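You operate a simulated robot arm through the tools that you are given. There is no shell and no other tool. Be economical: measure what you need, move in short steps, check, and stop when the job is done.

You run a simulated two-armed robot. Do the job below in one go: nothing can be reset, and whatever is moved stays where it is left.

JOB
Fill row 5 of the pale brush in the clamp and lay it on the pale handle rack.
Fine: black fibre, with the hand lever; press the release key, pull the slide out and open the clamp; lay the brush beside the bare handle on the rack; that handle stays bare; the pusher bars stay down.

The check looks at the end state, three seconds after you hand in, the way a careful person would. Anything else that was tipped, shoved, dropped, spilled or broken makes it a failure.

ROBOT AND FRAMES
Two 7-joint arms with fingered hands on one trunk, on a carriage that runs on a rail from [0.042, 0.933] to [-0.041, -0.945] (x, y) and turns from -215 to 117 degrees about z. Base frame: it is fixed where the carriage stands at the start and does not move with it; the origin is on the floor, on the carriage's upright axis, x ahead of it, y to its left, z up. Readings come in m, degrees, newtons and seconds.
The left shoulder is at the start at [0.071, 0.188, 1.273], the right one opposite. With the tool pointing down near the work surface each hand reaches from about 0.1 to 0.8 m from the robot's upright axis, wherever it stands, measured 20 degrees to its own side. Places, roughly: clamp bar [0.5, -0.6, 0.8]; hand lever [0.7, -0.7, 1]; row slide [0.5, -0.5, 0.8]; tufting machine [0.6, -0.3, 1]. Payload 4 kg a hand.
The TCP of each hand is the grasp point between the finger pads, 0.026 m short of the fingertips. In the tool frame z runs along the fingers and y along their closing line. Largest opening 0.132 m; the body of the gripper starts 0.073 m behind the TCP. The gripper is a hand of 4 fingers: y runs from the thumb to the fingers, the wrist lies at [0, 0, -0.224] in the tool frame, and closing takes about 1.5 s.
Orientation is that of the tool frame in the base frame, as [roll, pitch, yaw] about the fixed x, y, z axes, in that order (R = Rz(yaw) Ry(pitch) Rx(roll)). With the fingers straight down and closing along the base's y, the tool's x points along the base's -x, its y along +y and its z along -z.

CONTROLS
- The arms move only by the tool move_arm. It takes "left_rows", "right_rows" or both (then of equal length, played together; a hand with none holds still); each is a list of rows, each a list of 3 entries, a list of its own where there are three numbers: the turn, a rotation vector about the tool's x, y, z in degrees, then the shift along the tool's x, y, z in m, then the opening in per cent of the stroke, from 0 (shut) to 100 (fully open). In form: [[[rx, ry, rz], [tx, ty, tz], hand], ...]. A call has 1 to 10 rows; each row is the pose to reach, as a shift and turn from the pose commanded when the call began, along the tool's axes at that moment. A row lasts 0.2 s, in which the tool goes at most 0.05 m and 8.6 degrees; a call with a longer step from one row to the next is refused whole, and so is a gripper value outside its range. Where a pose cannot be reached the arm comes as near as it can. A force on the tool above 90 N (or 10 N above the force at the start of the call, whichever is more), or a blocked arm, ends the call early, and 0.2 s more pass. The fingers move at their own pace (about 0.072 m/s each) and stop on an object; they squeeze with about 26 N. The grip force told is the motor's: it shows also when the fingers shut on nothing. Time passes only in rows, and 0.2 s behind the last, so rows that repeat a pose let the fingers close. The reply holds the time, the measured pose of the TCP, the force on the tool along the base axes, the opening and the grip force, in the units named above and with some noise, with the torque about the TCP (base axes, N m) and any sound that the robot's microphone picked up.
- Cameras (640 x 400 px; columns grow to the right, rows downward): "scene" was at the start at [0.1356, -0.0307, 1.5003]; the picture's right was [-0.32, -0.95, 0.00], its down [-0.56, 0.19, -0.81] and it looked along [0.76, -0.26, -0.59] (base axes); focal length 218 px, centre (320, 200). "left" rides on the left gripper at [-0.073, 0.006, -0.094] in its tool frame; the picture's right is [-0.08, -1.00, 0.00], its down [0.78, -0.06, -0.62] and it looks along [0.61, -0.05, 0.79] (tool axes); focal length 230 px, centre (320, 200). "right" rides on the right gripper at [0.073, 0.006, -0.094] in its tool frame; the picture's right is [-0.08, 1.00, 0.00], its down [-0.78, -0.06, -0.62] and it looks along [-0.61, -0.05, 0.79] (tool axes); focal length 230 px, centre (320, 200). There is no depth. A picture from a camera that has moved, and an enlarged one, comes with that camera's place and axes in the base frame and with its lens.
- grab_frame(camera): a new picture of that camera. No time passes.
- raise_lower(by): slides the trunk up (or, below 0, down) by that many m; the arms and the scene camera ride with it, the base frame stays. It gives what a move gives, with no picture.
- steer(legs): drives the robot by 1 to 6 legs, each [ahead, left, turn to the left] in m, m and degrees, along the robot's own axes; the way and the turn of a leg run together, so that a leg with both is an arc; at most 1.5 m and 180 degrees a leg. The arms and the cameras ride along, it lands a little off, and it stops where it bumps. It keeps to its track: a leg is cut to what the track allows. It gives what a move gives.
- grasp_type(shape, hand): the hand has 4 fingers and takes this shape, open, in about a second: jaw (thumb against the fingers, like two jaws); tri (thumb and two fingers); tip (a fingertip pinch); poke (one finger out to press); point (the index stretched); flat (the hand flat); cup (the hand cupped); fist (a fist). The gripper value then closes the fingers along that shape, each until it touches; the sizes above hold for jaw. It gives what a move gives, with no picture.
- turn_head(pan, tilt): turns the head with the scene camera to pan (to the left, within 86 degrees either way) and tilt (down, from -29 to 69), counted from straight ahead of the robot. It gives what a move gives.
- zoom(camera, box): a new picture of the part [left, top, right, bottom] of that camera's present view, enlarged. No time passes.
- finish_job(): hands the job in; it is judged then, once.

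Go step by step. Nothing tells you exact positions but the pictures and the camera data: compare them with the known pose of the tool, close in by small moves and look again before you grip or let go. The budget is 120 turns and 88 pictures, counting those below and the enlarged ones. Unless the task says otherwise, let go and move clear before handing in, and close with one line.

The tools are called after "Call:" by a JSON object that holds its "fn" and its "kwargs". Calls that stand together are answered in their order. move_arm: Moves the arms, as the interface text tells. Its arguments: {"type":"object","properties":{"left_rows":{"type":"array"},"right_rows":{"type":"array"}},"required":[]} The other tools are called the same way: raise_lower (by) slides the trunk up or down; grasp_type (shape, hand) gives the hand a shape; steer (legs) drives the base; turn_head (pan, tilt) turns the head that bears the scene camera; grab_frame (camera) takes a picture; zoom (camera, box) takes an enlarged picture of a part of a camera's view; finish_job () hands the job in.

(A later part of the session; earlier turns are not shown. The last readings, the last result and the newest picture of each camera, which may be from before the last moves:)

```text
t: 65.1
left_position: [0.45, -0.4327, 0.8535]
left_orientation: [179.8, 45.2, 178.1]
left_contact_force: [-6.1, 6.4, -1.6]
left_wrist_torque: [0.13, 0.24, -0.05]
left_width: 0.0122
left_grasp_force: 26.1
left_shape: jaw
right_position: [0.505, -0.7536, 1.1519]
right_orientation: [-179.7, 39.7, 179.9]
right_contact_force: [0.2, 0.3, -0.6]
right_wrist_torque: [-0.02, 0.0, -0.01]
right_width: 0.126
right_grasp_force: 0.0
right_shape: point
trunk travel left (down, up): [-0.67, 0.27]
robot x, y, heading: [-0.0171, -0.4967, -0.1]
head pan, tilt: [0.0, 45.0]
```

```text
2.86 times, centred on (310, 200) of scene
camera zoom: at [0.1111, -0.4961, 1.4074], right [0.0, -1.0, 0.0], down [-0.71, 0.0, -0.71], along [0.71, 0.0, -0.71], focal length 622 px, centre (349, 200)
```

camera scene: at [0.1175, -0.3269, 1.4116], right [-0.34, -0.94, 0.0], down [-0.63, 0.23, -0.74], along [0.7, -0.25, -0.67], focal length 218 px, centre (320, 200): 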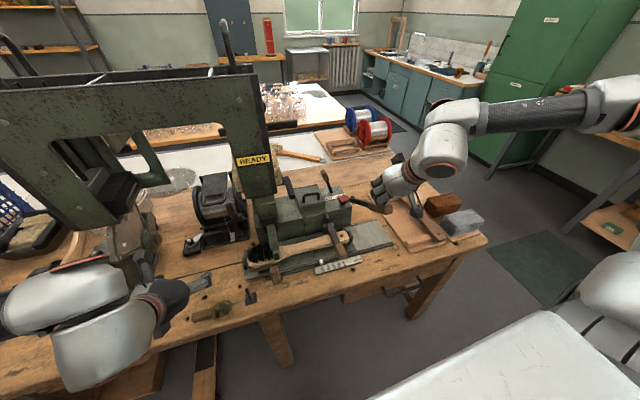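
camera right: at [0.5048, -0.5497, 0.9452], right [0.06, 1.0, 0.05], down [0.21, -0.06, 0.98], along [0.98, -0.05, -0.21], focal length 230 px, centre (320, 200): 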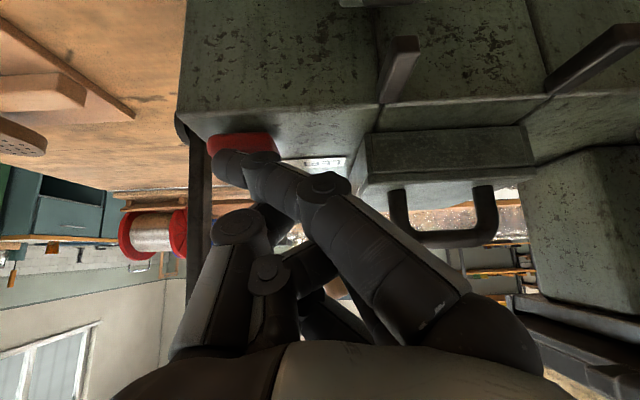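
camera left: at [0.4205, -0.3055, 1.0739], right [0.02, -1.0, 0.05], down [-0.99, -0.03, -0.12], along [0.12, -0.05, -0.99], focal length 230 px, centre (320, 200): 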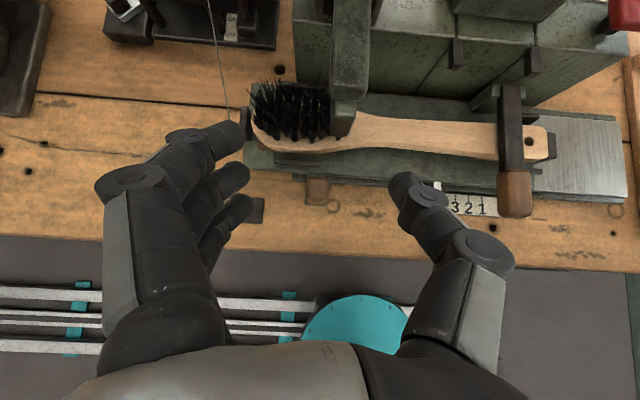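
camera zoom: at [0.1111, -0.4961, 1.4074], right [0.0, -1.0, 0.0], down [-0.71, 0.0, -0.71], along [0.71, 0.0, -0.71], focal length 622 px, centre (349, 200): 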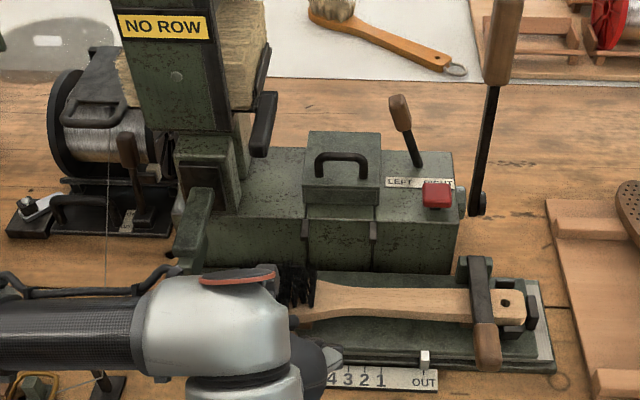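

The slide is out and black tufts now reach the neck. Releasing the knob and lifting away for a look at the brush.

Call:
{"fn": "move_arm", "kwargs": {"left_rows": [[[0, 0, 0], [0, 0.002, 0], 25], [[0, 0, 0], [0, 0.002, 0], 50], [[0, 0, 0], [0, 0.002, 0], 50], [[0, 0, 0], [0, 0.002, 0], 50], [[0, 0, 0], [-0.02, 0.002, -0.03], 50], [[0, 0, 0], [-0.04, 0.002, -0.065], 60], [[0, 0, 0], [-0.07, 0.002, -0.1], 60], [[0, 0, 0], [-0.1, 0.002, -0.125], 60]]}}

Call:
{"fn": "grab_frame", "kwargs": {"camera": "left"}}

```text
t: 66.9
left_position: [0.4341, -0.4315, 1.015]
left_orientation: [179.8, 45.2, 177.9]
left_contact_force: [-0.3, 0.7, -0.3]
left_wrist_torque: [-0.01, -0.01, -0.02]
left_width: 0.0788
left_grasp_force: 0.1
left_shape: jaw
right_position: [0.5052, -0.757, 1.1494]
right_orientation: [-179.8, 39.7, 179.7]
right_contact_force: [-0.5, 0.6, -0.7]
right_wrist_torque: [-0.01, -0.01, -0.01]
right_width: 0.1263
right_grasp_force: 0.1
right_shape: point
trunk travel left (down, up): [-0.67, 0.27]
robot x, y, heading: [-0.0249, -0.4956, -0.0]
head pan, tilt: [0.0, 45.0]
```

```text
26 pictures are left
camera left: at [0.4176, -0.4266, 1.1323], right [0.02, -1.0, 0.05], down [-0.99, -0.03, -0.12], along [0.12, -0.05, -0.99], focal length 230 px, centre (320, 200)
```

left: 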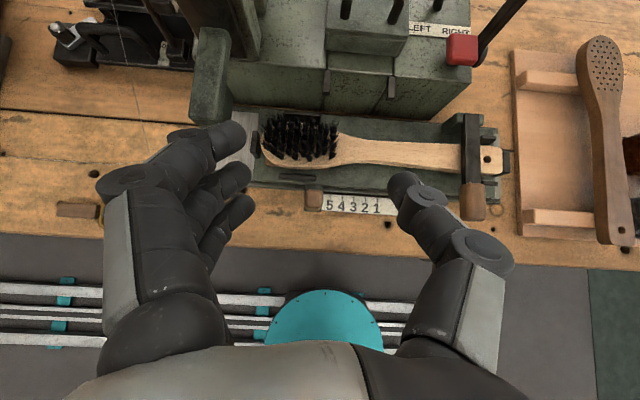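

All five rows are black and full. Next is the clamp bar: handle at about [0.46, -0.643, 0.84], hinge behind at x≈0.565. I'll set the right hand to jaw and move the base left for reach.

Call:
{"fn": "grasp_type", "kwargs": {"hand": "right", "shape": "jaw"}}

Call:
{"fn": "steer", "kwargs": {"legs": [[0, 0.2, 0]]}}

Call:
{"fn": "turn_head", "kwargs": {"pan": -25, "tilt": 45}}

Call:
{"fn": "move_arm", "kwargs": {"right_rows": [[[0, 0, 0], [0.03, -0.02, 0.0], 60], [[0, 0, 0], [0.06, -0.04, 0.01], 60], [[0, 0, 0], [0.09, -0.06, 0.02], 60], [[0, 0, 0], [0.115, -0.078, 0.035], 60]]}}

Call:
{"fn": "grab_frame", "kwargs": {"camera": "scene"}}

```text
t: 67.8
left_position: [0.4339, -0.4315, 1.0147]
left_orientation: [179.7, 45.2, 177.8]
left_contact_force: [-0.4, 0.7, 0.2]
left_wrist_torque: [-0.02, -0.03, 0.01]
left_width: 0.0787
left_grasp_force: 0.1
left_shape: jaw
right_position: [0.5054, -0.7561, 1.1489]
right_orientation: [-179.8, 39.7, 179.8]
right_contact_force: [-1.1, -0.4, -0.9]
right_wrist_torque: [0.04, 0.07, 0.0]
right_width: 0.1316
right_grasp_force: 0.0
right_shape: jaw
trunk travel left (down, up): [-0.67, 0.27]
robot x, y, heading: [-0.0207, -0.499, -0.3]
head pan, tilt: [0.0, 45.0]
```

```text
t: 69.4
left_position: [0.4426, -0.2334, 1.0135]
left_orientation: [179.8, 45.2, 177.9]
left_contact_force: [-0.4, -0.3, 0.0]
left_wrist_torque: [0.02, -0.01, 0.0]
left_width: 0.0788
left_grasp_force: 0.0
left_shape: jaw
right_position: [0.5144, -0.5568, 1.1491]
right_orientation: [-179.8, 39.6, 179.8]
right_contact_force: [0.2, 0.3, -0.5]
right_wrist_torque: [0.04, 0.04, 0.02]
right_width: 0.1321
right_grasp_force: 0.0
right_shape: jaw
trunk travel left (down, up): [-0.67, 0.27]
robot x, y, heading: [-0.0177, -0.2961, 0.3]
head pan, tilt: [0.0, 45.0]
```

```text
t: 70.3
left_position: [0.4422, -0.233, 1.0136]
left_orientation: [179.7, 45.2, 177.9]
left_contact_force: [-0.5, 0.4, -0.4]
left_wrist_torque: [0.0, -0.01, 0.03]
left_width: 0.0787
left_grasp_force: 0.0
left_shape: jaw
right_position: [0.5152, -0.5573, 1.1503]
right_orientation: [-179.8, 39.6, 179.8]
right_contact_force: [-0.4, -0.5, 0.2]
right_wrist_torque: [-0.03, -0.01, 0.0]
right_width: 0.1321
right_grasp_force: 0.1
right_shape: jaw
trunk travel left (down, up): [-0.67, 0.27]
robot x, y, heading: [-0.0165, -0.2964, 0.2]
head pan, tilt: [-25.0, 45.0]
```

```text
t: 71.3
left_position: [0.4421, -0.2345, 1.0143]
left_orientation: [179.7, 45.2, 177.7]
left_contact_force: [0.8, -0.3, -0.2]
left_wrist_torque: [0.03, 0.0, -0.01]
left_width: 0.0787
left_grasp_force: 0.0
left_shape: jaw
right_position: [0.4472, -0.6371, 1.0491]
right_orientation: [-179.8, 39.7, 179.7]
right_contact_force: [0.2, -0.2, 0.1]
right_wrist_torque: [0.01, -0.01, 0.01]
right_width: 0.0797
right_grasp_force: 0.1
right_shape: jaw
trunk travel left (down, up): [-0.67, 0.27]
robot x, y, heading: [-0.0138, -0.2985, 0.2]
head pan, tilt: [-25.0, 45.0]
```

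```text
25 pictures are left
camera scene: at [0.1132, -0.3363, 1.4073], right [-0.42, -0.91, 0.0], down [-0.64, 0.3, -0.71], along [0.64, -0.3, -0.71], focal length 218 px, centre (320, 200)
```

scene: 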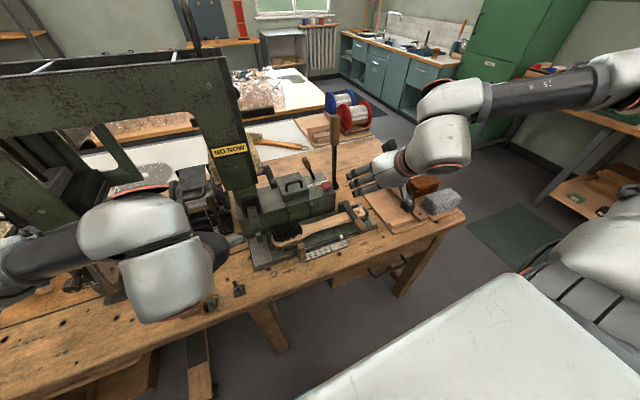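

Call:
{"fn": "grab_frame", "kwargs": {"camera": "right"}}

Call:
{"fn": "zoom", "kwargs": {"camera": "scene", "box": [270, 170, 390, 260]}}

```text
24 pictures are left
camera right: at [0.3315, -0.6295, 1.0754], right [0.06, 1.0, 0.05], down [0.21, -0.06, 0.98], along [0.98, -0.05, -0.21], focal length 230 px, centre (320, 200)
```

right: 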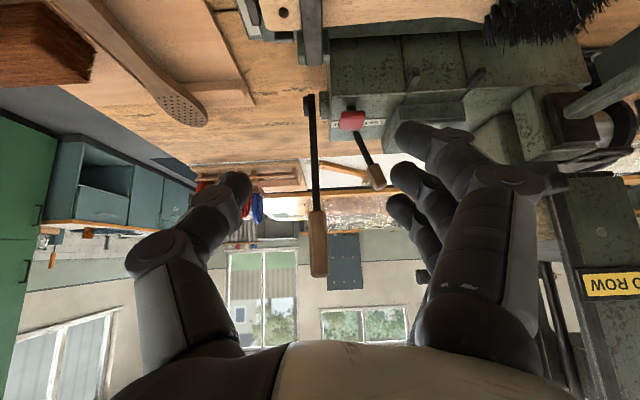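

```text
4.44 times, centred on (330, 215) of scene
camera zoom: at [0.1132, -0.3363, 1.4073], right [-0.42, -0.91, 0.0], down [-0.64, 0.3, -0.71], along [0.64, -0.3, -0.71], focal length 967 px, centre (276, 133)
```

zoom: 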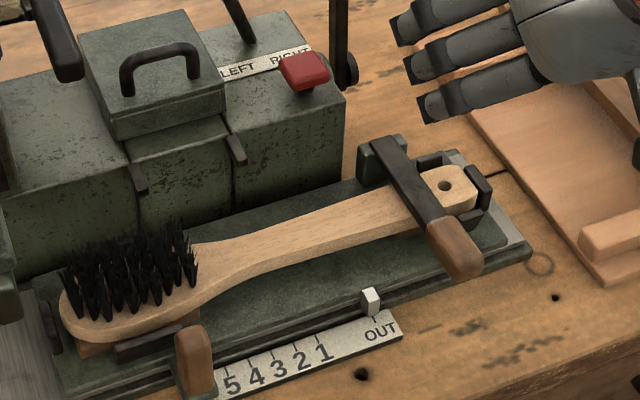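

Bar and handle line up at y≈-0.641. Lowering the right hand around the wooden handle.

Call:
{"fn": "move_arm", "kwargs": {"right_rows": [[[0, 0, 0], [0.0239, -0.001, 0.0319], 60], [[0, 0, 0], [0.0478, -0.002, 0.0638], 60], [[0, 0, 0], [0.0717, -0.003, 0.0956], 60], [[0, 0, 0], [0.0956, -0.004, 0.1275], 60], [[0, 0, 0], [0.1195, -0.004, 0.1594], 60]]}}

Call:
{"fn": "zoom", "kwargs": {"camera": "scene", "box": [290, 170, 410, 260]}}

```text
t: 72.5
left_position: [0.442, -0.2319, 1.0144]
left_orientation: [179.8, 45.3, 177.8]
left_contact_force: [0.2, -0.6, 0.4]
left_wrist_torque: [-0.02, -0.01, 0.01]
left_width: 0.0787
left_grasp_force: 0.0
left_shape: jaw
right_position: [0.4565, -0.6581, 0.8697]
right_orientation: [-179.9, 39.6, 179.9]
right_contact_force: [1.0, 0.0, -0.1]
right_wrist_torque: [-0.01, -0.02, -0.01]
right_width: 0.0798
right_grasp_force: 0.1
right_shape: jaw
right hand out of reach, approached as far as the arm can: row 5
trunk travel left (down, up): [-0.67, 0.27]
robot x, y, heading: [-0.012, -0.3019, 0.4]
head pan, tilt: [-25.0, 45.0]
```

```text
4.44 times, centred on (350, 215) of scene
camera zoom: at [0.1128, -0.3345, 1.4073], right [-0.42, -0.91, 0.0], down [-0.64, 0.3, -0.71], along [0.64, -0.3, -0.71], focal length 967 px, centre (187, 133)
```

zoom: 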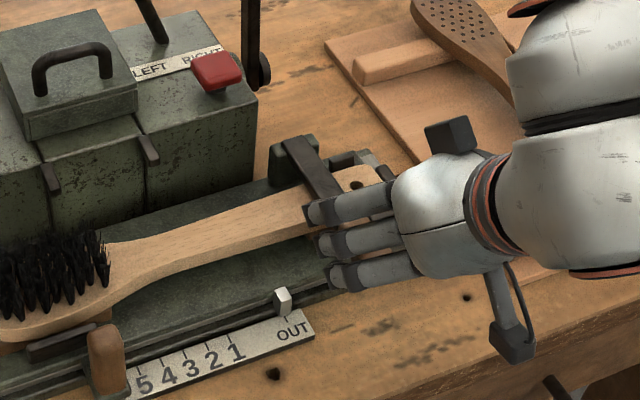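

Slightly out of reach at this tilt. I'll steepen the hand and finish the approach.

Call:
{"fn": "move_arm", "kwargs": {"right_rows": [[[0, 7, 0], [0.0, 0.009, 0.0], 60], [[0, 14, 0], [0.004, 0.017, 0.006], 60], [[0, 14, 0], [0.013, 0.017, 0.0154], 60]]}}

Call:
{"fn": "grab_frame", "kwargs": {"camera": "right"}}

```text
t: 73.3
left_position: [0.4419, -0.2324, 1.0142]
left_orientation: [179.8, 45.2, 177.9]
left_contact_force: [-0.2, -0.1, 0.0]
left_wrist_torque: [0.0, -0.02, -0.04]
left_width: 0.0786
left_grasp_force: 0.0
left_shape: jaw
right_position: [0.4567, -0.6423, 0.8491]
right_orientation: [-179.9, 25.6, 179.9]
right_contact_force: [-0.4, -0.8, 0.6]
right_wrist_torque: [-0.02, 0.01, 0.0]
right_width: 0.0797
right_grasp_force: 0.2
right_shape: jaw
trunk travel left (down, up): [-0.67, 0.27]
robot x, y, heading: [-0.0125, -0.2989, 0.2]
head pan, tilt: [-25.0, 45.0]
```

```text
21 pictures are left
camera right: at [0.3503, -0.6344, 0.902], right [0.07, 1.0, 0.03], down [0.44, -0.06, 0.9], along [0.89, -0.05, -0.44], focal length 230 px, centre (320, 200)
```

right: 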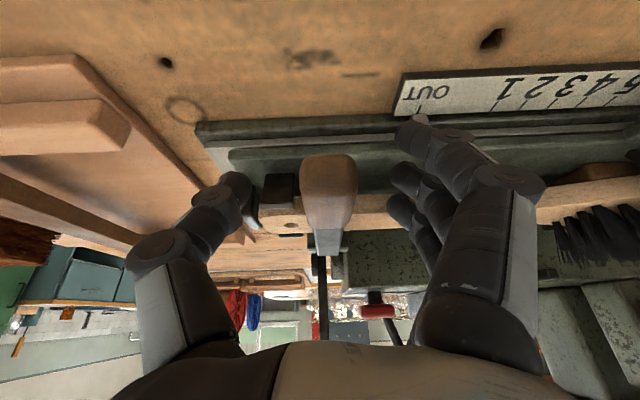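

Handle is between the fingers. Closing and lifting it along its hinge arc.

Call:
{"fn": "move_arm", "kwargs": {"right_rows": [[[0, 0, 0], [0, 0, 0], 0], [[0, 0, 0], [0, 0, 0], 0], [[0, 0, 0], [0, 0, 0], 0], [[0, 0, 0], [0, 0, 0], 0], [[0, 0, 0], [0, 0, 0], 0], [[0, 0, 0], [-0.007, 0, -0.0125], 0], [[0, 0, 0], [-0.0154, 0, -0.0237], 0], [[0, 0, 0], [-0.0364, 0, -0.0424], 0], [[0, 0, 0], [-0.0615, 0, -0.0553], 0], [[0, 0, 0], [-0.0891, 0, -0.061], 0]]}}

Call:
{"fn": "zoom", "kwargs": {"camera": "scene", "box": [270, 150, 410, 260]}}

```text
t: 75.5
left_position: [0.4426, -0.2303, 1.0145]
left_orientation: [179.9, 45.1, 178.1]
left_contact_force: [0.5, -1.3, 0.1]
left_wrist_torque: [0.01, -0.01, 0.0]
left_width: 0.0788
left_grasp_force: 0.2
left_shape: jaw
right_position: [0.5105, -0.6391, 0.9428]
right_orientation: [-179.8, 25.6, 179.7]
right_contact_force: [0.4, 6.7, -2.4]
right_wrist_torque: [0.01, 0.04, 0.17]
right_width: 0.0078
right_grasp_force: 26.4
right_shape: jaw
trunk travel left (down, up): [-0.67, 0.27]
robot x, y, heading: [-0.0117, -0.2983, 0.1]
head pan, tilt: [-25.0, 45.0]
```

```text
3.64 times, centred on (340, 205) of scene
camera zoom: at [0.114, -0.3326, 1.4072], right [-0.42, -0.91, 0.0], down [-0.64, 0.3, -0.71], along [0.64, -0.3, -0.71], focal length 791 px, centre (247, 182)
```

zoom: 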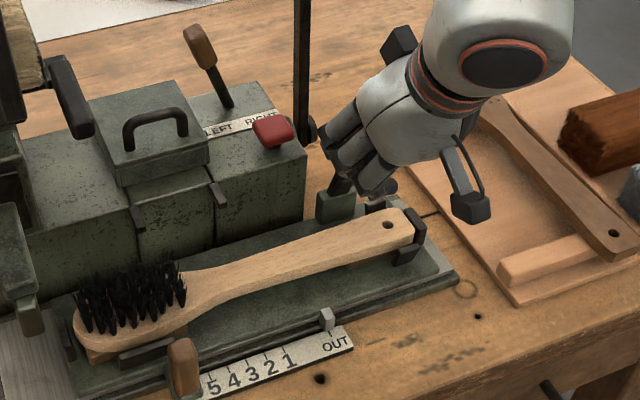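

The bar is lifting. Carrying it on past upright.

Call:
{"fn": "move_arm", "kwargs": {"right_rows": [[[0, 0, 0], [-0.014, 0, 0.0], 0], [[0, 0, 0], [-0.0282, 0, 0.0013], 0], [[0, 0, 0], [-0.042, 0, 0.0055], 0], [[0, 0, 0], [-0.055, 0, 0.0102], 0], [[0, 0, 0], [-0.0709, 0, 0.0198], 0], [[0, 0, 0], [-0.0709, 0, 0.0198], 0]]}}

Call:
{"fn": "zoom", "kwargs": {"camera": "scene", "box": [270, 150, 410, 260]}}

```text
t: 76.7
left_position: [0.4388, -0.2331, 1.0165]
left_orientation: [-179.9, 45.4, 177.8]
left_contact_force: [0.5, 0.7, 0.2]
left_wrist_torque: [-0.03, 0.0, 0.01]
left_width: 0.0786
left_grasp_force: 0.1
left_shape: jaw
right_position: [0.5541, -0.6417, 0.9483]
right_orientation: [-179.5, 23.3, 179.8]
right_contact_force: [-43.8, 5.1, 6.3]
right_wrist_torque: [0.1, 0.32, 0.47]
right_width: 0.011
right_grasp_force: 26.0
right_shape: jaw
trunk travel left (down, up): [-0.67, 0.27]
robot x, y, heading: [-0.0137, -0.2993, -0.4]
head pan, tilt: [-25.0, 45.0]
stopped in row 5 (right hand): the force on the tool passed its limit at 102 N (the readings are from after the stop); the commanded pose is now the measured one
```

```text
3.64 times, centred on (340, 205) of scene
camera zoom: at [0.1078, -0.3323, 1.4084], right [-0.43, -0.9, 0.0], down [-0.64, 0.3, -0.71], along [0.64, -0.3, -0.7], focal length 791 px, centre (247, 182)
```

zoom: 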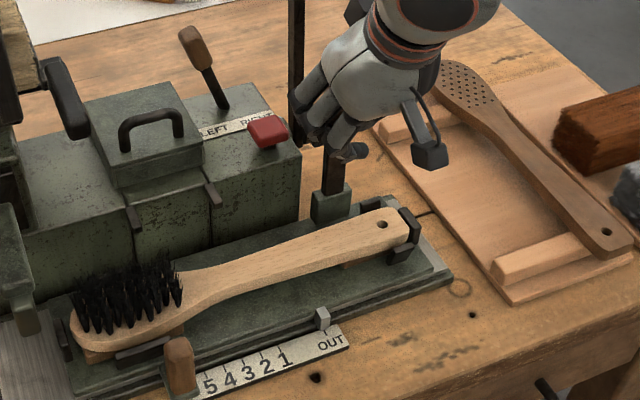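

The bar stands at its upright stop. I'll ease off, release and see if it stays.

Call:
{"fn": "move_arm", "kwargs": {"right_rows": [[[0, 0, 0], [0.003, 0, 0.0], 20], [[0, 0, 0], [0.003, 0, 0.0], 50], [[0, 0, 0], [0.003, 0, 0.0], 60], [[0, 0, 0], [0.003, 0, 0.0], 60], [[0, 0, 0], [0.0, 0, -0.04], 60], [[0, 0, 0], [0.0, 0, -0.085], 60], [[0, 0, 0], [0.03, 0, -0.12], 60]]}}

Call:
{"fn": "grab_frame", "kwargs": {"camera": "scene"}}

```text
t: 78.3
left_position: [0.4416, -0.2347, 1.0146]
left_orientation: [179.8, 45.2, 177.8]
left_contact_force: [0.5, -0.4, 0.0]
left_wrist_torque: [0.02, -0.05, 0.02]
left_width: 0.0788
left_grasp_force: 0.1
left_shape: jaw
right_position: [0.4866, -0.6435, 1.0469]
right_orientation: [-179.6, 24.0, 179.7]
right_contact_force: [0.0, -0.1, -0.7]
right_wrist_torque: [-0.01, 0.0, -0.01]
right_width: 0.0792
right_grasp_force: 0.1
right_shape: jaw
trunk travel left (down, up): [-0.67, 0.27]
robot x, y, heading: [-0.0145, -0.2965, -0.1]
head pan, tilt: [-25.0, 45.0]
```

```text
18 pictures are left
camera scene: at [0.1118, -0.3354, 1.4074], right [-0.42, -0.91, 0.0], down [-0.64, 0.3, -0.71], along [0.64, -0.3, -0.71], focal length 218 px, centre (320, 200)
```

scene: 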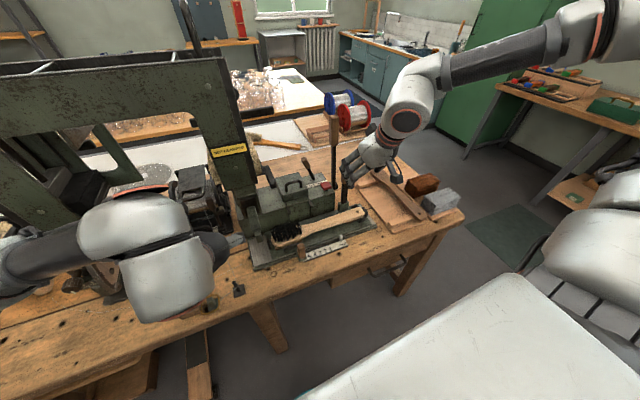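

The clamp stays open. Now I'll test turning the right hand 90° in the air so it can grip the brush handle across its width.

Call:
{"fn": "move_arm", "kwargs": {"right_rows": [[[0, 8, 0], [-0.008, 0.028, -0.001], 50], [[0, 16, 0], [-0.016, 0.056, -0.002], 50], [[0, 24, 0], [-0.0236, 0.083, -0.004], 50]]}}

Call:
{"fn": "move_arm", "kwargs": {"right_rows": [[[0, 0, -8.5], [0, 0, 0], 50], [[0, 0, -17], [0, 0, 0], 50], [[0, 0, -25.5], [0, 0, 0], 50], [[0, 0, -34], [0, 0, 0], 50], [[0, 0, -42.5], [0, 0, 0], 50], [[0, 0, -51], [0, 0, 0], 50], [[0, 0, -59.5], [0, 0, 0], 50], [[0, 0, -68], [0, 0, 0], 50], [[0, 0, -76.5], [0, 0, 0], 50], [[0, 0, -85], [0, 0, 0], 50]]}}

```text
t: 79.1
left_position: [0.4433, -0.2323, 1.014]
left_orientation: [179.9, 45.0, 177.7]
left_contact_force: [0.6, 0.3, -0.2]
left_wrist_torque: [-0.02, 0.03, -0.01]
left_width: 0.0786
left_grasp_force: 0.1
left_shape: jaw
right_position: [0.5073, -0.5565, 1.0565]
right_orientation: [-179.7, -0.5, 179.6]
right_contact_force: [-0.1, -0.1, -0.2]
right_wrist_torque: [0.0, 0.01, -0.01]
right_width: 0.0664
right_grasp_force: 0.0
right_shape: jaw
trunk travel left (down, up): [-0.67, 0.27]
robot x, y, heading: [-0.0107, -0.2984, -0.2]
head pan, tilt: [-25.0, 45.0]
```

```text
t: 81.3
left_position: [0.4436, -0.234, 1.0135]
left_orientation: [179.8, 45.2, 177.7]
left_contact_force: [-0.3, -0.4, 0.0]
left_wrist_torque: [-0.03, 0.01, 0.02]
left_width: 0.0789
left_grasp_force: 0.0
left_shape: jaw
right_position: [0.507, -0.5595, 1.0575]
right_orientation: [179.7, -0.4, -95.2]
right_contact_force: [-0.2, 0.1, -0.8]
right_wrist_torque: [-0.01, 0.0, 0.0]
right_width: 0.0666
right_grasp_force: 0.1
right_shape: jaw
trunk travel left (down, up): [-0.67, 0.27]
robot x, y, heading: [-0.0146, -0.2971, 0.0]
head pan, tilt: [-25.0, 45.0]
```

The turn is fully reachable. Checking the alignment with the right camera.

Call:
{"fn": "grab_frame", "kwargs": {"camera": "right"}}

Call:
{"fn": "zoom", "kwargs": {"camera": "scene", "box": [250, 150, 450, 270]}}

```text
17 pictures are left
camera right: at [0.4947, -0.63, 1.152], right [-0.99, 0.17, 0.0], down [0.13, 0.78, 0.61], along [0.1, 0.6, -0.79], focal length 230 px, centre (320, 200)
```

right: 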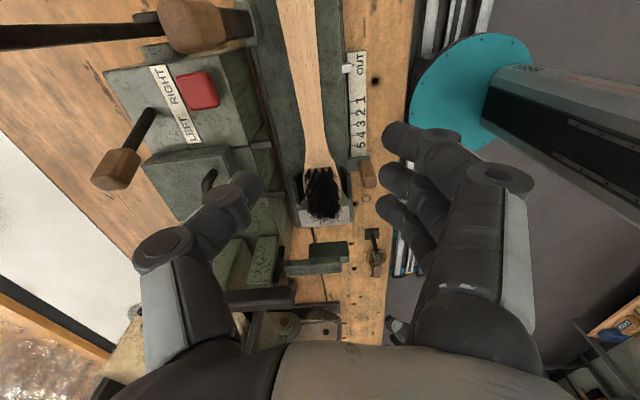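

```text
3.20 times, centred on (350, 210) of scene
camera zoom: at [0.1133, -0.3345, 1.4072], right [-0.42, -0.91, 0.0], down [-0.64, 0.3, -0.71], along [0.64, -0.3, -0.71], focal length 696 px, centre (224, 168)
```

zoom: 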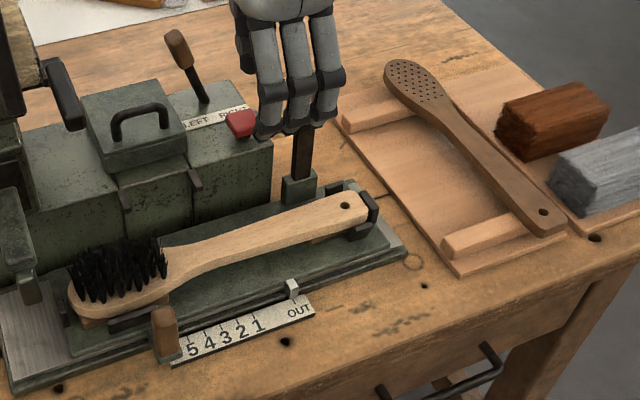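

The brush axis lies at x≈0.517 with its top at z≈0.84, and there is room in front of the block. I'll lean the hand 12° toward me and descend partway.

Call:
{"fn": "move_arm", "kwargs": {"right_rows": [[[4, 0, -0.9], [0.001, -0.002, 0.035], 42], [[8, 0, -1.8], [0.003, -0.004, 0.075], 42], [[12, 0, -2.7], [0.005, -0.0065, 0.115], 42], [[12, 0, -2.7], [0.005, -0.0065, 0.15], 42]]}}

Call:
{"fn": "grab_frame", "kwargs": {"camera": "right"}}

Call:
{"fn": "zoom", "kwargs": {"camera": "scene", "box": [270, 160, 390, 250]}}

```text
t: 82.3
left_position: [0.4428, -0.2338, 1.0138]
left_orientation: [179.7, 45.1, 177.7]
left_contact_force: [0.0, 0.3, -0.4]
left_wrist_torque: [-0.02, 0.04, -0.01]
left_width: 0.0789
left_grasp_force: 0.2
left_shape: jaw
right_position: [0.5133, -0.5672, 0.9061]
right_orientation: [-168.1, -0.6, -92.7]
right_contact_force: [0.0, -0.1, 0.2]
right_wrist_torque: [-0.02, 0.01, 0.02]
right_width: 0.0561
right_grasp_force: 0.0
right_shape: jaw
trunk travel left (down, up): [-0.67, 0.27]
robot x, y, heading: [-0.0068, -0.2976, -0.0]
head pan, tilt: [-25.0, 45.0]
```

```text
15 pictures are left
camera right: at [0.4846, -0.6362, 0.9976], right [-0.97, 0.12, -0.2], down [-0.03, 0.79, 0.61], along [0.24, 0.6, -0.77], focal length 230 px, centre (320, 200)
```

right: 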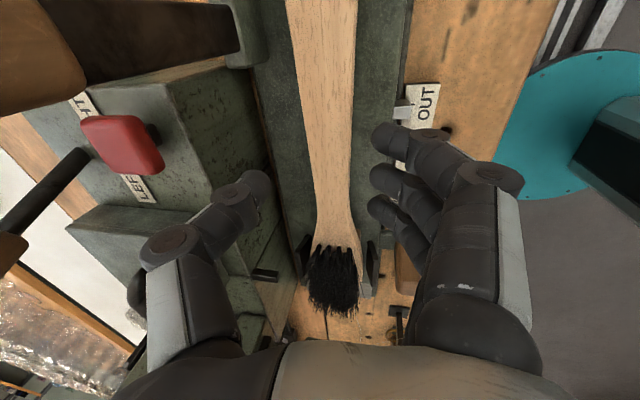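

```text
4.44 times, centred on (330, 205) of scene
camera zoom: at [0.1147, -0.335, 1.4071], right [-0.42, -0.91, 0.0], down [-0.64, 0.3, -0.71], along [0.64, -0.3, -0.71], focal length 967 px, centre (276, 178)
```

zoom: 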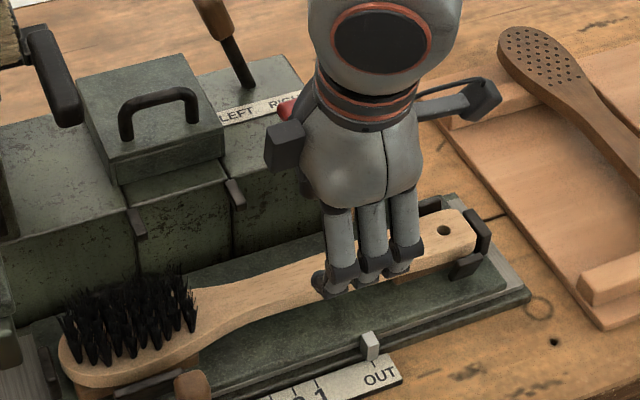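

Well centred over the handle. Final descent and close.

Call:
{"fn": "move_arm", "kwargs": {"right_rows": [[[0, 0, 0], [0, 0.0042, 0.0196], 42], [[0, 0, 0], [0, 0.0083, 0.0391], 42], [[0, 0, 0], [0, 0.0105, 0.052], 42], [[0, 0, 0], [0, 0.0114, 0.0567], 42]]}}

Call:
{"fn": "grab_frame", "kwargs": {"camera": "right"}}

```text
t: 83.3
left_position: [0.4432, -0.2331, 1.0136]
left_orientation: [179.8, 45.2, 177.8]
left_contact_force: [-0.4, -0.3, -0.8]
left_wrist_torque: [0.01, 0.01, -0.01]
left_width: 0.0789
left_grasp_force: 0.1
left_shape: jaw
right_position: [0.5135, -0.5663, 0.8493]
right_orientation: [-168.2, -0.6, -92.6]
right_contact_force: [-0.3, -0.2, 0.5]
right_wrist_torque: [-0.02, -0.01, 0.0]
right_width: 0.056
right_grasp_force: 0.1
right_shape: jaw
trunk travel left (down, up): [-0.67, 0.27]
robot x, y, heading: [-0.0143, -0.2968, -0.1]
head pan, tilt: [-25.0, 45.0]
```

```text
13 pictures are left
camera right: at [0.4849, -0.6362, 0.941], right [-0.97, 0.12, -0.21], down [-0.03, 0.79, 0.61], along [0.24, 0.6, -0.77], focal length 230 px, centre (320, 200)
```

right: 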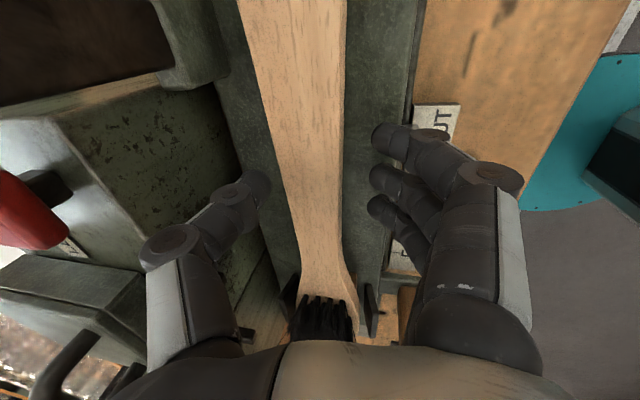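

Call:
{"fn": "move_arm", "kwargs": {"right_rows": [[[0, 0, 0], [0, 0, 0], 0], [[0, 0, 0], [0, 0, 0], 0], [[0, 0, 0], [0, 0, 0], 0], [[0, 0, 0], [0, 0, 0], 0], [[0, 0, 0], [0, 0, 0], 0], [[0, 0, 0], [0, -0.0012, -0.006], 0], [[0, 0, 0], [0, -0.0042, -0.02], 0], [[0, 0, 0], [0, -0.0083, -0.04], 0]]}}

Call:
{"fn": "zoom", "kwargs": {"camera": "scene", "box": [260, 140, 420, 260]}}

```text
t: 85.1
left_position: [0.4417, -0.2329, 1.0153]
left_orientation: [179.8, 45.1, 177.7]
left_contact_force: [-0.6, 0.3, -0.7]
left_wrist_torque: [0.0, -0.04, 0.04]
left_width: 0.0785
left_grasp_force: 0.1
left_shape: jaw
right_position: [0.5127, -0.5646, 0.8923]
right_orientation: [-168.3, -0.7, -92.7]
right_contact_force: [-0.3, 0.5, -0.8]
right_wrist_torque: [-0.07, -0.02, 0.0]
right_width: 0.0304
right_grasp_force: 25.9
right_shape: jaw
trunk travel left (down, up): [-0.67, 0.27]
robot x, y, heading: [-0.0107, -0.2963, 0.2]
head pan, tilt: [-25.0, 45.0]
```

```text
3.33 times, centred on (340, 200) of scene
camera zoom: at [0.1128, -0.3343, 1.4073], right [-0.42, -0.91, 0.0], down [-0.64, 0.3, -0.71], along [0.64, -0.3, -0.71], focal length 725 px, centre (253, 200)
```

zoom: 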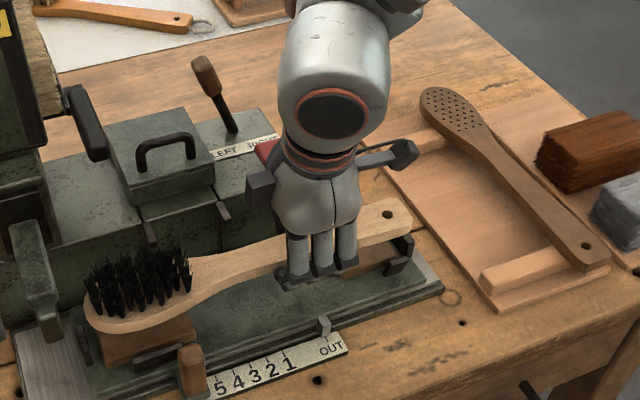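

The brush is lifted level and firmly held. Next I'll raise it, drive the base toward the rack, and turn the brush to lie across the rails.

Call:
{"fn": "move_arm", "kwargs": {"right_rows": [[[0, 0, 0], [0, -0.0076, -0.036], 0], [[0, 0, 0], [0, -0.0153, -0.072], 0], [[0, 0, 0], [0, -0.0229, -0.1076], 0], [[0, 0, 0], [0.0, -0.0305, -0.143], 0]]}}

Call:
{"fn": "steer", "kwargs": {"legs": [[0, -0.235, 0]]}}

Call:
{"fn": "move_arm", "kwargs": {"right_rows": [[[0, 0, 0], [0, 0.02, 0], 0], [[0, 0, 0], [0, 0.04, 0], 0], [[0, 0, 0], [0, 0.06, 0], 0]]}}

```text
t: 86.1
left_position: [0.4411, -0.2337, 1.015]
left_orientation: [179.8, 45.2, 177.7]
left_contact_force: [-0.4, 0.1, 0.6]
left_wrist_torque: [0.0, -0.06, -0.03]
left_width: 0.0785
left_grasp_force: 0.0
left_shape: jaw
right_position: [0.5117, -0.5637, 1.0383]
right_orientation: [-168.1, -0.6, -92.7]
right_contact_force: [-0.7, -0.6, -1.4]
right_wrist_torque: [-0.04, -0.01, -0.01]
right_width: 0.0304
right_grasp_force: 25.7
right_shape: jaw
trunk travel left (down, up): [-0.67, 0.27]
robot x, y, heading: [-0.013, -0.2963, -0.1]
head pan, tilt: [-25.0, 45.0]
```

```text
t: 87.8
left_position: [0.4314, -0.4666, 1.0151]
left_orientation: [180.0, 45.2, 177.9]
left_contact_force: [0.3, -1.1, -0.5]
left_wrist_torque: [-0.02, 0.05, 0.03]
left_width: 0.0787
left_grasp_force: 0.0
left_shape: jaw
right_position: [0.5039, -0.7955, 1.0365]
right_orientation: [-168.3, -0.8, -92.6]
right_contact_force: [0.3, -1.1, -1.6]
right_wrist_torque: [-0.08, 0.06, -0.02]
right_width: 0.0303
right_grasp_force: 25.9
right_shape: jaw
trunk travel left (down, up): [-0.67, 0.27]
robot x, y, heading: [-0.021, -0.5308, -0.0]
head pan, tilt: [-25.0, 45.0]
```

```text
t: 88.6
left_position: [0.4308, -0.4663, 1.0149]
left_orientation: [179.8, 45.2, 177.7]
left_contact_force: [-0.1, -0.2, -0.8]
left_wrist_torque: [-0.02, -0.01, 0.0]
left_width: 0.0786
left_grasp_force: 0.0
left_shape: jaw
right_position: [0.4452, -0.7935, 1.0246]
right_orientation: [-168.2, -0.6, -92.6]
right_contact_force: [-0.5, -1.3, -0.8]
right_wrist_torque: [-0.02, 0.03, 0.04]
right_width: 0.0301
right_grasp_force: 25.7
right_shape: jaw
trunk travel left (down, up): [-0.67, 0.27]
robot x, y, heading: [-0.0237, -0.5299, -0.2]
head pan, tilt: [-25.0, 45.0]
```

Call:
{"fn": "move_arm", "kwargs": {"right_rows": [[[-0.09, 1.77, 8.31], [0, 0, 0], 0], [[-0.18, 3.54, 16.62], [0, 0, 0], 0], [[-0.27, 5.31, 24.93], [0, 0, 0], 0], [[-0.36, 7.08, 33.24], [0, 0, 0], 0], [[-0.45, 8.85, 41.55], [0, 0, 0], 0], [[-0.54, 10.62, 49.86], [0, 0, 0], 0], [[-0.63, 12.39, 58.17], [0, 0, 0], 0], [[-0.72, 14.16, 66.48], [0, 0, 0], 0], [[-0.81, 15.93, 74.79], [0, 0, 0], 0], [[-0.9, 17.7, 83.1], [0, 0, 0], 0]]}}

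Call:
{"fn": "grab_frame", "kwargs": {"camera": "scene"}}

```text
t: 90.8
left_position: [0.432, -0.4671, 1.0141]
left_orientation: [179.8, 45.2, 177.8]
left_contact_force: [0.0, 0.8, -0.4]
left_wrist_torque: [0.0, -0.01, -0.04]
left_width: 0.079
left_grasp_force: 0.1
left_shape: jaw
right_position: [0.446, -0.7933, 1.0236]
right_orientation: [-167.8, -0.8, -177.8]
right_contact_force: [-1.0, 0.5, -0.8]
right_wrist_torque: [0.04, 0.04, 0.01]
right_width: 0.0304
right_grasp_force: 26.1
right_shape: jaw
trunk travel left (down, up): [-0.67, 0.27]
robot x, y, heading: [-0.0227, -0.534, 0.1]
head pan, tilt: [-25.0, 45.0]
```

```text
11 pictures are left
camera scene: at [0.1034, -0.5676, 1.4072], right [-0.42, -0.91, 0.0], down [-0.64, 0.3, -0.71], along [0.64, -0.3, -0.71], focal length 218 px, centre (320, 200)
```

scene: 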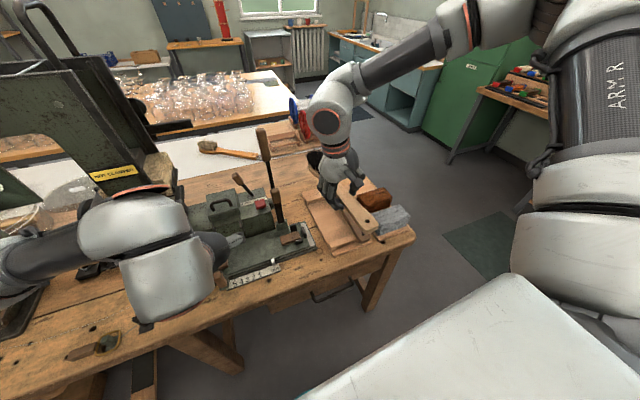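

Call:
{"fn": "move_arm", "kwargs": {"right_rows": [[[-0.02, 0.5, 2.2], [-0.035, -0.004, 0], 0], [[-0.04, 0.94, 4.4], [-0.07, -0.008, 0.0], 0]]}}

Call:
{"fn": "grab_frame", "kwargs": {"camera": "right"}}

Call:
{"fn": "zoom", "kwargs": {"camera": "scene", "box": [260, 130, 430, 260]}}

```text
t: 91.4
left_position: [0.4334, -0.4656, 1.0141]
left_orientation: [179.9, 45.2, 177.8]
left_contact_force: [0.0, -0.1, 0.1]
left_wrist_torque: [0.0, -0.01, 0.01]
left_width: 0.0787
left_grasp_force: 0.1
left_shape: jaw
right_position: [0.5171, -0.7987, 1.0245]
right_orientation: [-167.9, -1.0, 178.0]
right_contact_force: [0.2, -0.6, -1.5]
right_wrist_torque: [0.01, 0.04, -0.04]
right_width: 0.0303
right_grasp_force: 25.8
right_shape: jaw
trunk travel left (down, up): [-0.67, 0.27]
robot x, y, heading: [-0.0205, -0.53, 0.1]
head pan, tilt: [-25.0, 45.0]
```

```text
10 pictures are left
camera right: at [0.446, -0.7696, 1.1163], right [0.11, 0.97, -0.21], down [0.8, 0.04, 0.6], along [0.59, -0.23, -0.77], focal length 230 px, centre (320, 200)
```

right: 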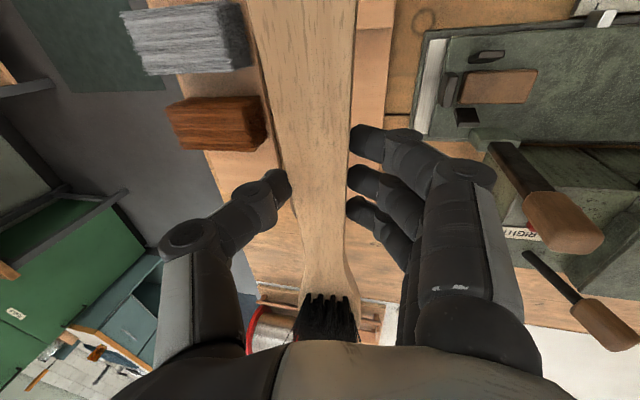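

```text
3.08 times, centred on (345, 195) of scene
camera zoom: at [0.1044, -0.5678, 1.4071], right [-0.42, -0.91, 0.0], down [-0.64, 0.3, -0.71], along [0.64, -0.3, -0.71], focal length 669 px, centre (243, 215)
```

zoom: 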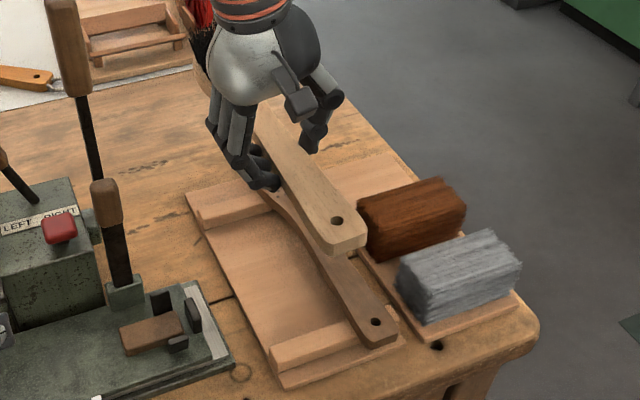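

The gap on the rack runs from y≈-0.766 to -0.852, and the brush will sit at about y=-0.80. I'll trim the angle and lower partway.

Call:
{"fn": "move_arm", "kwargs": {"right_rows": [[[0, -0.1, -0.5], [-0.002, 0.0098, 0.0363], 0], [[0, -0.2, -1.0], [-0.004, 0.0195, 0.0725], 0], [[0, -0.3, -1.5], [-0.006, 0.0293, 0.1088], 0], [[0, -0.4, -1.96], [-0.008, 0.039, 0.145], 0]]}}

Call:
{"fn": "zoom", "kwargs": {"camera": "scene", "box": [280, 130, 410, 260]}}

Call:
{"fn": "grab_frame", "kwargs": {"camera": "right"}}

```text
t: 92.4
left_position: [0.4317, -0.4667, 1.0136]
left_orientation: [179.8, 45.2, 177.8]
left_contact_force: [0.3, 0.8, -0.3]
left_wrist_torque: [0.0, -0.02, -0.01]
left_width: 0.0788
left_grasp_force: 0.1
left_shape: jaw
right_position: [0.5098, -0.8079, 0.8891]
right_orientation: [-168.0, -0.8, 180.0]
right_contact_force: [-0.5, -0.6, -0.7]
right_wrist_torque: [0.03, 0.03, 0.0]
right_width: 0.0302
right_grasp_force: 26.0
right_shape: jaw
right hand out of reach, approached as far as the arm can: row 4
trunk travel left (down, up): [-0.67, 0.27]
robot x, y, heading: [-0.023, -0.532, -0.1]
head pan, tilt: [-25.0, 45.0]
```

```text
3.08 times, centred on (345, 195) of scene
camera zoom: at [0.1032, -0.5682, 1.4072], right [-0.42, -0.91, 0.0], down [-0.64, 0.3, -0.71], along [0.64, -0.3, -0.71], focal length 669 px, centre (243, 215)
```

zoom: 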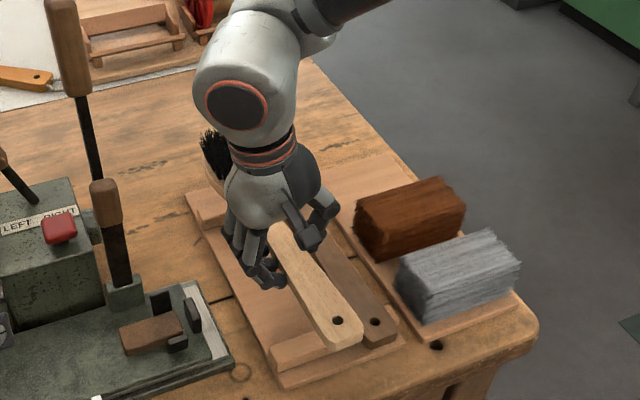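

```text
7 pictures are left
camera right: at [0.4377, -0.7816, 0.9811], right [0.08, 0.98, -0.21], down [0.79, 0.07, 0.6], along [0.6, -0.21, -0.77], focal length 230 px, centre (320, 200)
```

right: 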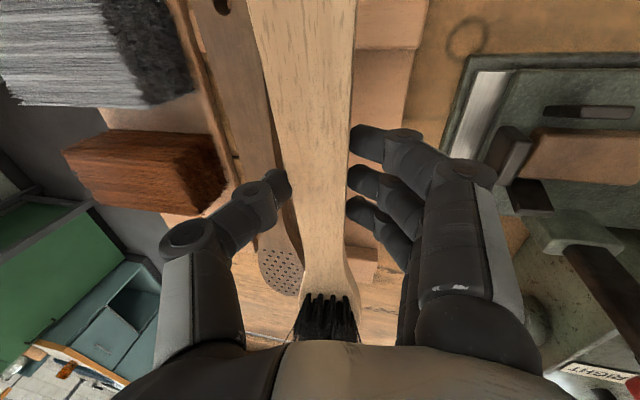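

The arm reached its inward limit again just above the rack. I'll lift, shift the hand outward and move the base left by the same amount.

Call:
{"fn": "move_arm", "kwargs": {"right_rows": [[[0, 0, 0], [0, -0.009, -0.0425], 0], [[0, 0, 0], [0, -0.018, -0.085], 0], [[0, 0, 0], [0, -0.027, -0.127], 0], [[0, 0, 0], [0, -0.063, -0.119], 0], [[0, 0, 0], [0, -0.1, -0.112], 0], [[0, 0, 0], [0, -0.1365, -0.104], 0]]}}

Call:
{"fn": "steer", "kwargs": {"legs": [[0, 0.12, 0]]}}

```text
t: 93.8
left_position: [0.4314, -0.468, 1.0143]
left_orientation: [179.7, 45.2, 177.8]
left_contact_force: [0.4, 0.0, 0.3]
left_wrist_torque: [0.03, -0.02, 0.02]
left_width: 0.0784
left_grasp_force: 0.1
left_shape: jaw
right_position: [0.5118, -0.9194, 1.0202]
right_orientation: [-168.0, -0.8, 179.9]
right_contact_force: [-0.6, -0.4, -0.8]
right_wrist_torque: [0.0, 0.05, -0.01]
right_width: 0.0306
right_grasp_force: 26.4
right_shape: jaw
trunk travel left (down, up): [-0.67, 0.27]
robot x, y, heading: [-0.0251, -0.5319, 0.0]
head pan, tilt: [-25.0, 45.0]
```

```text
t: 95.1
left_position: [0.4372, -0.3491, 1.0144]
left_orientation: [179.8, 45.2, 177.7]
left_contact_force: [0.9, -0.8, -0.1]
left_wrist_torque: [0.01, -0.01, -0.02]
left_width: 0.0787
left_grasp_force: 0.0
left_shape: jaw
right_position: [0.5166, -0.7995, 1.0184]
right_orientation: [-168.0, -0.9, 179.9]
right_contact_force: [0.7, -0.5, -1.9]
right_wrist_torque: [-0.02, 0.02, 0.02]
right_width: 0.0301
right_grasp_force: 25.7
right_shape: jaw
trunk travel left (down, up): [-0.67, 0.27]
robot x, y, heading: [-0.0188, -0.4112, -0.0]
head pan, tilt: [-25.0, 45.0]
```

Call:
{"fn": "move_arm", "kwargs": {"right_rows": [[[0, 0, 0], [-0.002, 0.0095, 0.035], 0], [[0, 0, 0], [-0.004, 0.0185, 0.07], 0], [[0, 0, 0], [-0.006, 0.0278, 0.104], 0], [[0, 0, 0], [-0.006, 0.037, 0.138], 0]]}}

Call:
{"fn": "zoom", "kwargs": {"camera": "scene", "box": [300, 120, 430, 250]}}

```text
t: 96.1
left_position: [0.4386, -0.3489, 1.0145]
left_orientation: [179.7, 45.0, 177.7]
left_contact_force: [0.0, -0.4, 0.7]
left_wrist_torque: [0.0, 0.0, 0.01]
left_width: 0.0786
left_grasp_force: 0.1
left_shape: jaw
right_position: [0.5217, -0.7932, 0.8751]
right_orientation: [-168.0, -0.9, 179.9]
right_contact_force: [-0.5, 0.3, -0.4]
right_wrist_torque: [0.02, 0.07, -0.02]
right_width: 0.0302
right_grasp_force: 25.8
right_shape: jaw
trunk travel left (down, up): [-0.67, 0.27]
robot x, y, heading: [-0.0186, -0.4109, 0.2]
head pan, tilt: [-25.0, 45.0]
```

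```text
3.08 times, centred on (365, 185) of scene
camera zoom: at [0.1097, -0.4497, 1.4071], right [-0.42, -0.91, 0.0], down [-0.64, 0.3, -0.71], along [0.64, -0.3, -0.71], focal length 669 px, centre (182, 246)
```

zoom: 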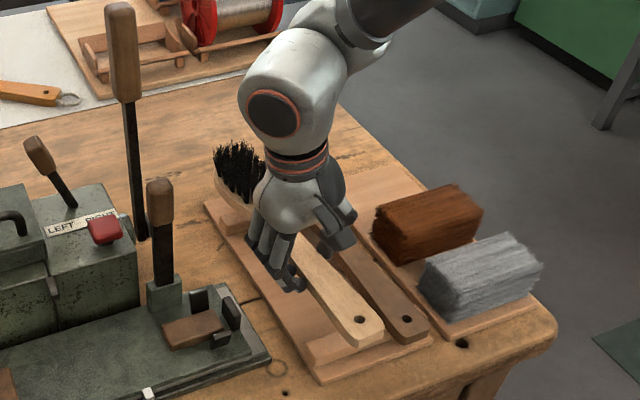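

Lined up beside the bare handle. Lowering in small steps to feel the rails.

Call:
{"fn": "move_arm", "kwargs": {"right_rows": [[[0, 0, 0], [0, 0.0021, 0.0098], 0], [[0, 0, 0], [0, 0.0042, 0.0196], 0], [[0, 0, 0], [0, 0.0058, 0.0274], 0], [[0, 0, 0], [0, 0.0067, 0.0313], 0]]}}

```text
t: 97.1
left_position: [0.4369, -0.3481, 1.0131]
left_orientation: [179.9, 45.3, 177.8]
left_contact_force: [-0.1, 0.5, 0.4]
left_wrist_torque: [-0.04, -0.01, 0.03]
left_width: 0.0789
left_grasp_force: 0.1
left_shape: jaw
right_position: [0.5207, -0.7933, 0.8433]
right_orientation: [-168.0, -0.9, 179.8]
right_contact_force: [-0.3, -0.3, -0.6]
right_wrist_torque: [0.01, 0.06, 0.04]
right_width: 0.0303
right_grasp_force: 26.9
right_shape: jaw
trunk travel left (down, up): [-0.67, 0.27]
robot x, y, heading: [-0.0177, -0.414, 0.0]
head pan, tilt: [-25.0, 45.0]
```

Call:
{"fn": "move_arm", "kwargs": {"right_rows": [[[0, 0, 0], [0, 0.0008, 0.0039], 0], [[0, 0, 0], [0, 0.0017, 0.0078], 0]]}}

Call:
{"fn": "zoom", "kwargs": {"camera": "scene", "box": [320, 140, 410, 240]}}

```text
t: 97.7
left_position: [0.4367, -0.3487, 1.0145]
left_orientation: [179.8, 45.3, 177.9]
left_contact_force: [-0.3, 0.2, 0.4]
left_wrist_torque: [-0.02, 0.01, 0.03]
left_width: 0.0785
left_grasp_force: 0.1
left_shape: jaw
right_position: [0.5204, -0.7923, 0.8375]
right_orientation: [-168.0, -0.8, 179.8]
right_contact_force: [1.2, -0.7, -0.2]
right_wrist_torque: [0.03, -0.11, 0.01]
right_width: 0.0303
right_grasp_force: 26.0
right_shape: jaw
trunk travel left (down, up): [-0.67, 0.27]
robot x, y, heading: [-0.0195, -0.4105, 0.0]
head pan, tilt: [-25.0, 45.0]
```

```text
4.00 times, centred on (365, 190) of scene
camera zoom: at [0.1082, -0.449, 1.4073], right [-0.42, -0.91, 0.0], down [-0.64, 0.3, -0.71], along [0.64, -0.3, -0.71], focal length 870 px, centre (140, 240)
```

zoom: 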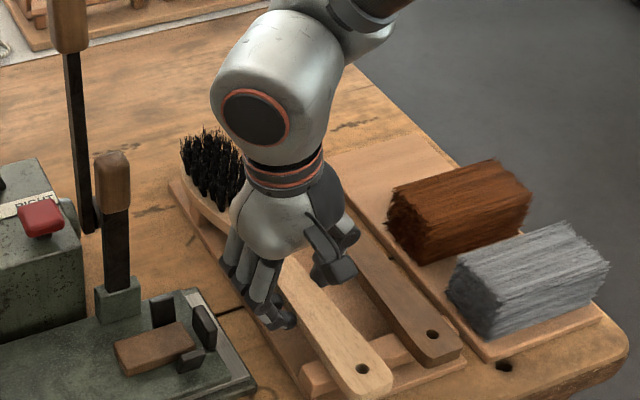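

Call:
{"fn": "move_arm", "kwargs": {"right_rows": [[[0, 0, 0], [0, 0.0006, 0.003], 0], [[0, 0, 0], [0, 0.0012, 0.006], 0]]}}

```text
t: 98.3
left_position: [0.4358, -0.3471, 1.015]
left_orientation: [179.9, 45.3, 177.9]
left_contact_force: [0.1, 0.4, 0.5]
left_wrist_torque: [0.03, 0.02, 0.01]
left_width: 0.0784
left_grasp_force: 0.2
left_shape: jaw
right_position: [0.5209, -0.7908, 0.8342]
right_orientation: [-167.9, -0.7, 179.9]
right_contact_force: [1.7, -0.5, 20.2]
right_wrist_torque: [0.22, -0.08, 0.01]
right_width: 0.0316
right_grasp_force: 26.0
right_shape: jaw
trunk travel left (down, up): [-0.67, 0.27]
robot x, y, heading: [-0.0178, -0.4128, 0.1]
head pan, tilt: [-25.0, 45.0]
```

The rails bear the brush (20 N). Opening slightly and withdrawing along the fingers.

Call:
{"fn": "move_arm", "kwargs": {"right_rows": [[[0, 0, 0], [0, 0, -0.001], 30], [[0, 0, 0], [0, 0, -0.001], 38], [[0, 0, 0], [0, 0, -0.001], 38], [[0, 0, 0], [0, 0, -0.001], 38], [[0, 0, 0], [0, 0, -0.02], 38], [[0, 0, 0], [0, 0, -0.05], 38], [[0, 0, 0], [0, 0, -0.09], 38], [[0, 0, 0], [0, 0, -0.13], 38], [[0, 0, 0], [0.04, 0, -0.15], 38], [[0, 0, 0], [0.08, 0, -0.17], 38]]}}

Call:
{"fn": "grab_frame", "kwargs": {"camera": "scene"}}

```text
t: 100.5
left_position: [0.4367, -0.3481, 1.0156]
left_orientation: [179.9, 45.3, 177.8]
left_contact_force: [0.6, 0.8, 0.0]
left_wrist_torque: [0.01, 0.01, 0.0]
left_width: 0.0788
left_grasp_force: 0.0
left_shape: jaw
right_position: [0.4395, -0.7562, 0.9998]
right_orientation: [-167.8, -0.8, 179.8]
right_contact_force: [-0.1, -0.5, 0.3]
right_wrist_torque: [0.0, -0.04, -0.01]
right_width: 0.0494
right_grasp_force: 0.1
right_shape: jaw
trunk travel left (down, up): [-0.67, 0.27]
robot x, y, heading: [-0.0204, -0.4108, -0.0]
head pan, tilt: [-25.0, 45.0]
```

```text
4 pictures are left
camera scene: at [0.1062, -0.4484, 1.4074], right [-0.42, -0.91, 0.0], down [-0.64, 0.3, -0.71], along [0.64, -0.3, -0.71], focal length 218 px, centre (320, 200)
```

scene: 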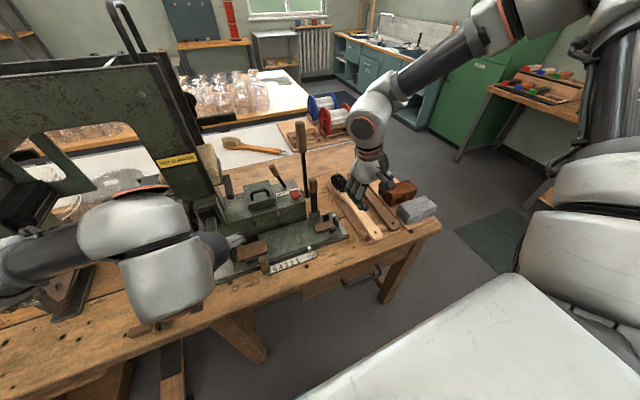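

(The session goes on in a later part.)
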